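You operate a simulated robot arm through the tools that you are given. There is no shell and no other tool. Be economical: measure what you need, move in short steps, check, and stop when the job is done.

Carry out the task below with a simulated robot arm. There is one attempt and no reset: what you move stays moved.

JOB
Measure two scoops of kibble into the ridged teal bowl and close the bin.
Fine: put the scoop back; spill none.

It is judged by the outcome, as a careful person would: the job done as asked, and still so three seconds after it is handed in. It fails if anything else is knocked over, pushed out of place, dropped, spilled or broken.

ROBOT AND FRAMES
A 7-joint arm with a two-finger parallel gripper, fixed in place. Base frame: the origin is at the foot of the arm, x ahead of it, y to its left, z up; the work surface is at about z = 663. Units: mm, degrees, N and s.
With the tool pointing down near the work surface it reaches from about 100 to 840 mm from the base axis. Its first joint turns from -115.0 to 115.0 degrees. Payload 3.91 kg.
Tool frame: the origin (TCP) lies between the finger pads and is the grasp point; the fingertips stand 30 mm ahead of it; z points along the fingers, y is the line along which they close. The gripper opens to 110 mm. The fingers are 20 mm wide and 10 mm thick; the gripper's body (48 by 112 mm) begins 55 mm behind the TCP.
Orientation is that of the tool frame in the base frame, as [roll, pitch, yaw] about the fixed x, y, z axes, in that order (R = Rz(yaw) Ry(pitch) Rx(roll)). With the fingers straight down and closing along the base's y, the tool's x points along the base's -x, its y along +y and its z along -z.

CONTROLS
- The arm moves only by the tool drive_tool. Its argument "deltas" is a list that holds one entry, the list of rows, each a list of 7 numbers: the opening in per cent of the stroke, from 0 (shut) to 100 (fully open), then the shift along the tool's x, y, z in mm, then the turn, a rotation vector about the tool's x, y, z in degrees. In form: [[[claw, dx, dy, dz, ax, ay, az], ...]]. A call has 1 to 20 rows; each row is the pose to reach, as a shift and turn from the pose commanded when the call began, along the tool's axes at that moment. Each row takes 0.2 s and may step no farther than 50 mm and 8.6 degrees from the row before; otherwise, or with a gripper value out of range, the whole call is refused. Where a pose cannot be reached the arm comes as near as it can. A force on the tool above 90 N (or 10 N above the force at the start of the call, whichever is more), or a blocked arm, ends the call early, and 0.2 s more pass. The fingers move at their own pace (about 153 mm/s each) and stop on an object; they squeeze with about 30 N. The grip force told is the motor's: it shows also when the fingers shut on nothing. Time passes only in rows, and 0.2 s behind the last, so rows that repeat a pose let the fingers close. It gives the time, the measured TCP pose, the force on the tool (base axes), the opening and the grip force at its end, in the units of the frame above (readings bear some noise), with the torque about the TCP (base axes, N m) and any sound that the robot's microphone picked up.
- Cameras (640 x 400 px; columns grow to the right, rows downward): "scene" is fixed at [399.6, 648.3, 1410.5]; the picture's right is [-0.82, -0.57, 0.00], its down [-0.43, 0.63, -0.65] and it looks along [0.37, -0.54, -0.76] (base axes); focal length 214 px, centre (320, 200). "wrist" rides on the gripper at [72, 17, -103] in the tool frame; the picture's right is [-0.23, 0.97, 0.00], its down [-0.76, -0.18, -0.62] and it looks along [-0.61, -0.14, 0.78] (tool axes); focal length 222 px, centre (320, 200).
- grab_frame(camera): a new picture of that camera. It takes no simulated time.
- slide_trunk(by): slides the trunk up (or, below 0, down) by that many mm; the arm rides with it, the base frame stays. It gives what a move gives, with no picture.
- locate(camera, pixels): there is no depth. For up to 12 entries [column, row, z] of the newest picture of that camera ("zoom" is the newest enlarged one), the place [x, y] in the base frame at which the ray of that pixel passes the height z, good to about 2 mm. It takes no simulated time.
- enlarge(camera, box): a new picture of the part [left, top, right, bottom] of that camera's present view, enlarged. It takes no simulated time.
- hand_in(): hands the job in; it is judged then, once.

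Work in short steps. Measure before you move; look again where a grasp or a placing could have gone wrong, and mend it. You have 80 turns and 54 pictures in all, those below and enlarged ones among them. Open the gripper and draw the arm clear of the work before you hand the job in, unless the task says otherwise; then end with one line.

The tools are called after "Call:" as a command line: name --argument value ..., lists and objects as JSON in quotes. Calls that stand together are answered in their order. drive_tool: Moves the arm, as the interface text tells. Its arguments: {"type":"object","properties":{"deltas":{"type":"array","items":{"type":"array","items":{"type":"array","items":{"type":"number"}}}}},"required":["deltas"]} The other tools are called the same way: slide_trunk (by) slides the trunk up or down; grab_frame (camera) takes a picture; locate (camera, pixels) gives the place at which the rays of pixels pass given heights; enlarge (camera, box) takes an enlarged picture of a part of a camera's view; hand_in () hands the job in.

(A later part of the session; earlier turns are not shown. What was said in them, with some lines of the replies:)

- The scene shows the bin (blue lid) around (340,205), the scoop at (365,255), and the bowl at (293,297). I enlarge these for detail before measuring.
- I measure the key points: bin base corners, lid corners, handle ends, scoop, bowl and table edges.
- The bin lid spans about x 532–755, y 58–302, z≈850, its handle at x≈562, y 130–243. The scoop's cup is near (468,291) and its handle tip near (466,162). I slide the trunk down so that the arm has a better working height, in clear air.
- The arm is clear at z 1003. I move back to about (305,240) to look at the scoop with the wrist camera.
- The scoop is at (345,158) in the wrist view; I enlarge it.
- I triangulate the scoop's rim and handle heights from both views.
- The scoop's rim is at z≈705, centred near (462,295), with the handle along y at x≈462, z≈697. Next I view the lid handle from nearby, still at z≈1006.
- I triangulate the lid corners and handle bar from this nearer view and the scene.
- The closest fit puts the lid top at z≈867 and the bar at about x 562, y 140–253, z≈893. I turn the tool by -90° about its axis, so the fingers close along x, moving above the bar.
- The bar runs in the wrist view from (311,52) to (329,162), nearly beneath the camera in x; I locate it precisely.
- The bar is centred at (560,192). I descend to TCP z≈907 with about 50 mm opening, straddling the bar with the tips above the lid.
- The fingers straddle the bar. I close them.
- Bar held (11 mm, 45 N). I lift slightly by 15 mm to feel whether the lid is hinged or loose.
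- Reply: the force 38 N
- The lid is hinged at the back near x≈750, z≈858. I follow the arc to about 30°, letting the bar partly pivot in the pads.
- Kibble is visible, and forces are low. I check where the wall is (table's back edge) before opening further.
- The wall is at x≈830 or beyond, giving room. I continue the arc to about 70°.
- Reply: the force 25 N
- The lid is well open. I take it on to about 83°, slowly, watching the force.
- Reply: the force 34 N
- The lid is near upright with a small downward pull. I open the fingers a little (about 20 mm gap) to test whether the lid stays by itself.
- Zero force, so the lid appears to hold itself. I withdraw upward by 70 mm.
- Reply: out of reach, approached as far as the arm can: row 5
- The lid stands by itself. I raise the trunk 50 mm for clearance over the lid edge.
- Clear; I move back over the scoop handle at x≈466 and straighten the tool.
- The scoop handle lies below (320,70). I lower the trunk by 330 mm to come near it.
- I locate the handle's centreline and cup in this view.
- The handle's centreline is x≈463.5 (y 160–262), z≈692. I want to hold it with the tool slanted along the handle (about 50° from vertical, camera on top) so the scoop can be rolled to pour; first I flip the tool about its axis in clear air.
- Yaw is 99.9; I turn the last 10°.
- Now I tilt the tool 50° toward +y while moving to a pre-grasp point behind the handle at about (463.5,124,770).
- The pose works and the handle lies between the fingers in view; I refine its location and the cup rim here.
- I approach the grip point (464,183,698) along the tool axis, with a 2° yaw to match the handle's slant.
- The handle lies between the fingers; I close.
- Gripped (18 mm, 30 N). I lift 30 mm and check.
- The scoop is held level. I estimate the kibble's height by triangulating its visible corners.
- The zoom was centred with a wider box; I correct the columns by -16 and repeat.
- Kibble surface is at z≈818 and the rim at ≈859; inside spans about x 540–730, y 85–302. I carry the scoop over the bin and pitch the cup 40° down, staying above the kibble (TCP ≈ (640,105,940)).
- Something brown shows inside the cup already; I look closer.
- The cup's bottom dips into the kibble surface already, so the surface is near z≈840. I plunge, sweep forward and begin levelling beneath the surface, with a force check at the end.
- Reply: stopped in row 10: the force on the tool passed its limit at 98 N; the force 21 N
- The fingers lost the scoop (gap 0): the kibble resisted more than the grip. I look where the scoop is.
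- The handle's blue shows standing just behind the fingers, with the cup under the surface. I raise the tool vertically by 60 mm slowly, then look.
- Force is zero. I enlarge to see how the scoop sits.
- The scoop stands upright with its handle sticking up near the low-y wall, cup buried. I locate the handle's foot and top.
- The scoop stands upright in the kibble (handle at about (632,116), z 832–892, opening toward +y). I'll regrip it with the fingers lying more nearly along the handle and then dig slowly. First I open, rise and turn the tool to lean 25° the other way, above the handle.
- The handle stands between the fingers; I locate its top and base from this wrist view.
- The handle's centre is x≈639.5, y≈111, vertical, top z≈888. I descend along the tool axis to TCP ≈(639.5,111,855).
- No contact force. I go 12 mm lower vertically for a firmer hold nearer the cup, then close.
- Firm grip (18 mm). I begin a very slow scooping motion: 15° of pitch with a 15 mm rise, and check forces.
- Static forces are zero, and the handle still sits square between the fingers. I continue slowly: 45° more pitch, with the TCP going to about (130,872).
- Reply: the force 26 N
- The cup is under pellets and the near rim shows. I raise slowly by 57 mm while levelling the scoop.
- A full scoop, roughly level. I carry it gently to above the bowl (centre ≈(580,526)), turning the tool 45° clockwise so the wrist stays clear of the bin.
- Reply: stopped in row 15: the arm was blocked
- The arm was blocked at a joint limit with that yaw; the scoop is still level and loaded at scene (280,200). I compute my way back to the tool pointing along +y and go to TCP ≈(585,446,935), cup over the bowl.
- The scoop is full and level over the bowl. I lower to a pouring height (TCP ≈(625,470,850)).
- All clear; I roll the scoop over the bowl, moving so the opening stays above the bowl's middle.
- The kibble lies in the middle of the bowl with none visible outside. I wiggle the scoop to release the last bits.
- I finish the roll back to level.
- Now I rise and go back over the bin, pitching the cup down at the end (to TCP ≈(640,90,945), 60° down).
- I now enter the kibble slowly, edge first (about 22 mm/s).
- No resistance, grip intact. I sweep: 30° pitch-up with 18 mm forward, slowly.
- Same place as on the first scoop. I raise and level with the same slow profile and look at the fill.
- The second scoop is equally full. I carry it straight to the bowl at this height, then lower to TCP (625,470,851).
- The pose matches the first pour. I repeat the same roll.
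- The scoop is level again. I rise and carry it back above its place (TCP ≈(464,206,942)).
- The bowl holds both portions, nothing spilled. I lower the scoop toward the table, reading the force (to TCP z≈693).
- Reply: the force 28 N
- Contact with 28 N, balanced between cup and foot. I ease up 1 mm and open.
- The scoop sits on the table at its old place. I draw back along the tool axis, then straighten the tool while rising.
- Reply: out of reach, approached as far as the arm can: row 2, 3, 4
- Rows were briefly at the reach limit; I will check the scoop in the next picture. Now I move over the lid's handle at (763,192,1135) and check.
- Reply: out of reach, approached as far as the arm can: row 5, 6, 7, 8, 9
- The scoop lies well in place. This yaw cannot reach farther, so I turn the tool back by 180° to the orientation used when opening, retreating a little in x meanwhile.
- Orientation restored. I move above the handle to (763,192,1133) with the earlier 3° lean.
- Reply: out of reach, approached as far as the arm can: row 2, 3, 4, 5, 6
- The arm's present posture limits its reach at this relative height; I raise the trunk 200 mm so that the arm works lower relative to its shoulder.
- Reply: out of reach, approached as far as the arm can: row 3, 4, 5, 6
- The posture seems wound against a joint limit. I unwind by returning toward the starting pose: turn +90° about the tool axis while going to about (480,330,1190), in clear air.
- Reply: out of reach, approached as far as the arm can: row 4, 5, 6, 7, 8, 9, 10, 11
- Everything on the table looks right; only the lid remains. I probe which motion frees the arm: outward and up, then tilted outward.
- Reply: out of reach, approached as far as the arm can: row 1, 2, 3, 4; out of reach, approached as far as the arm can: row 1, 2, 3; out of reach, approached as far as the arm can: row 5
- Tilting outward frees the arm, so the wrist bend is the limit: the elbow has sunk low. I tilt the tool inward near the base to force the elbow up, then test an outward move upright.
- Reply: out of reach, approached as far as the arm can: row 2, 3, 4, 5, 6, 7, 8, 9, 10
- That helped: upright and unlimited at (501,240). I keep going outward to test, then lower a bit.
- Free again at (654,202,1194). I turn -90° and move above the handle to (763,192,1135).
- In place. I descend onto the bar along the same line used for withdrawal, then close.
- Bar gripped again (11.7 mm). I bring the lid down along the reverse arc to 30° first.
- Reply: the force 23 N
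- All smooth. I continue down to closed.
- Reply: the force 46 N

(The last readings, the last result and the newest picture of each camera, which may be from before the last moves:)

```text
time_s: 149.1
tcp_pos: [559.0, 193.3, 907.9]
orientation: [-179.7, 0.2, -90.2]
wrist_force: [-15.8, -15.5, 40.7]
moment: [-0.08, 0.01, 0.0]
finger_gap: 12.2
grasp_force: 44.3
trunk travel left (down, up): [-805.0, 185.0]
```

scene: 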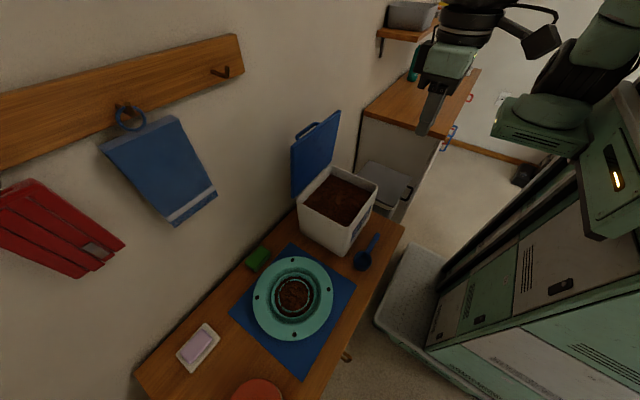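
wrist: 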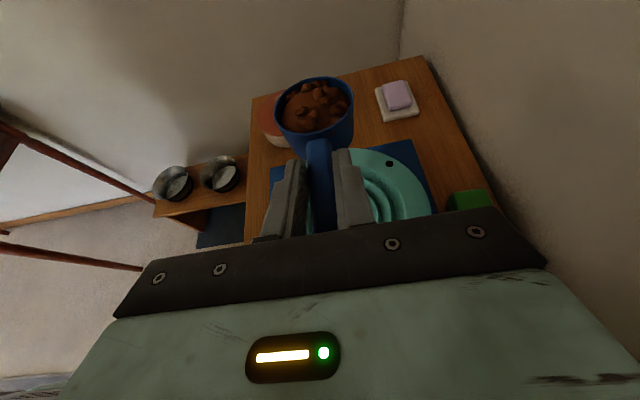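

The lid presses on its seat (41 N). I ease off, open, and withdraw upward and away.

Call:
drive_tool --deltas '[[[0, 0, 0, -2, 0, 0, 0], [20, 0, 0, -2, 0, 0, 0], [40, 0, 0, -2, 0, 0, 0], [45, 0, 0, -2, 0, 0, 0], [45, 0, 0, -15, 0, 0, 0], [45, 0, 0, -40, 0, 0, 0], [45, 0, 0, -80, 0, 0, 0], [45, 0, 0, -120, 0, 0, 0]]]'

Call:
slide_trunk --by 120

Call:
drive_tool --deltas '[[[45, 0, 40, 0, 0, 0, 0], [45, 0, 80, 0, 0, 0, 0], [45, 0, 120, 0, 0, 0, 0], [45, 0, 160, 0, 0, 0, 0]]]'

Call:
enlarge --camera "scene" --box '[180, 130, 436, 330]'

```text
time_s: 150.9
tcp_pos: [557.6, 194.2, 1028.5]
orientation: [-179.9, 0.1, -90.1]
wrist_force: [1.6, 0.2, -0.4]
moment: [-0.03, 0.01, -0.01]
finger_gap: 49.6
grasp_force: 0.0
trunk travel left (down, up): [-805.0, 185.0]
```

```text
time_s: 152.4
tcp_pos: [557.7, 194.4, 1148.5]
orientation: [-179.8, 0.1, -90.1]
wrist_force: [-1.0, 0.8, 0.2]
moment: [0.01, 0.01, -0.01]
finger_gap: 49.4
grasp_force: 0.0
trunk travel left (down, up): [-925.0, 65.0]
```

```text
time_s: 153.4
tcp_pos: [396.5, 192.2, 1148.2]
orientation: [-179.9, 0.1, -90.2]
wrist_force: [0.0, -0.4, -0.5]
moment: [0.01, 0.06, 0.02]
finger_gap: 49.6
grasp_force: 0.0
trunk travel left (down, up): [-925.0, 65.0]
```

```text
2.00 times, centred on (308, 230) of scene
5 turns are left
```

zoom: 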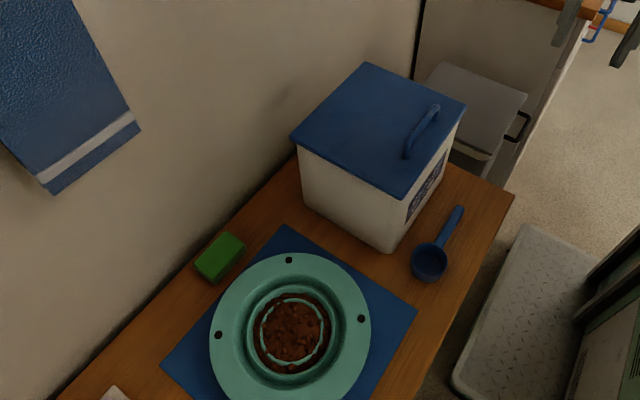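

The picture shows the lid shut, the scoop back in its place, two portions in the bowl and nothing spilled. The arm is clear, so I hand in.

Call:
hand_in

```text
The job is handed in.
```

The ridged teal bowl holds two full scoops of kibble, the bin is closed, the scoop is back where it was, and the last pictures show no spill. The scoop slipped from the gripper once inside the bin and was regripped there before any kibble was carried out.
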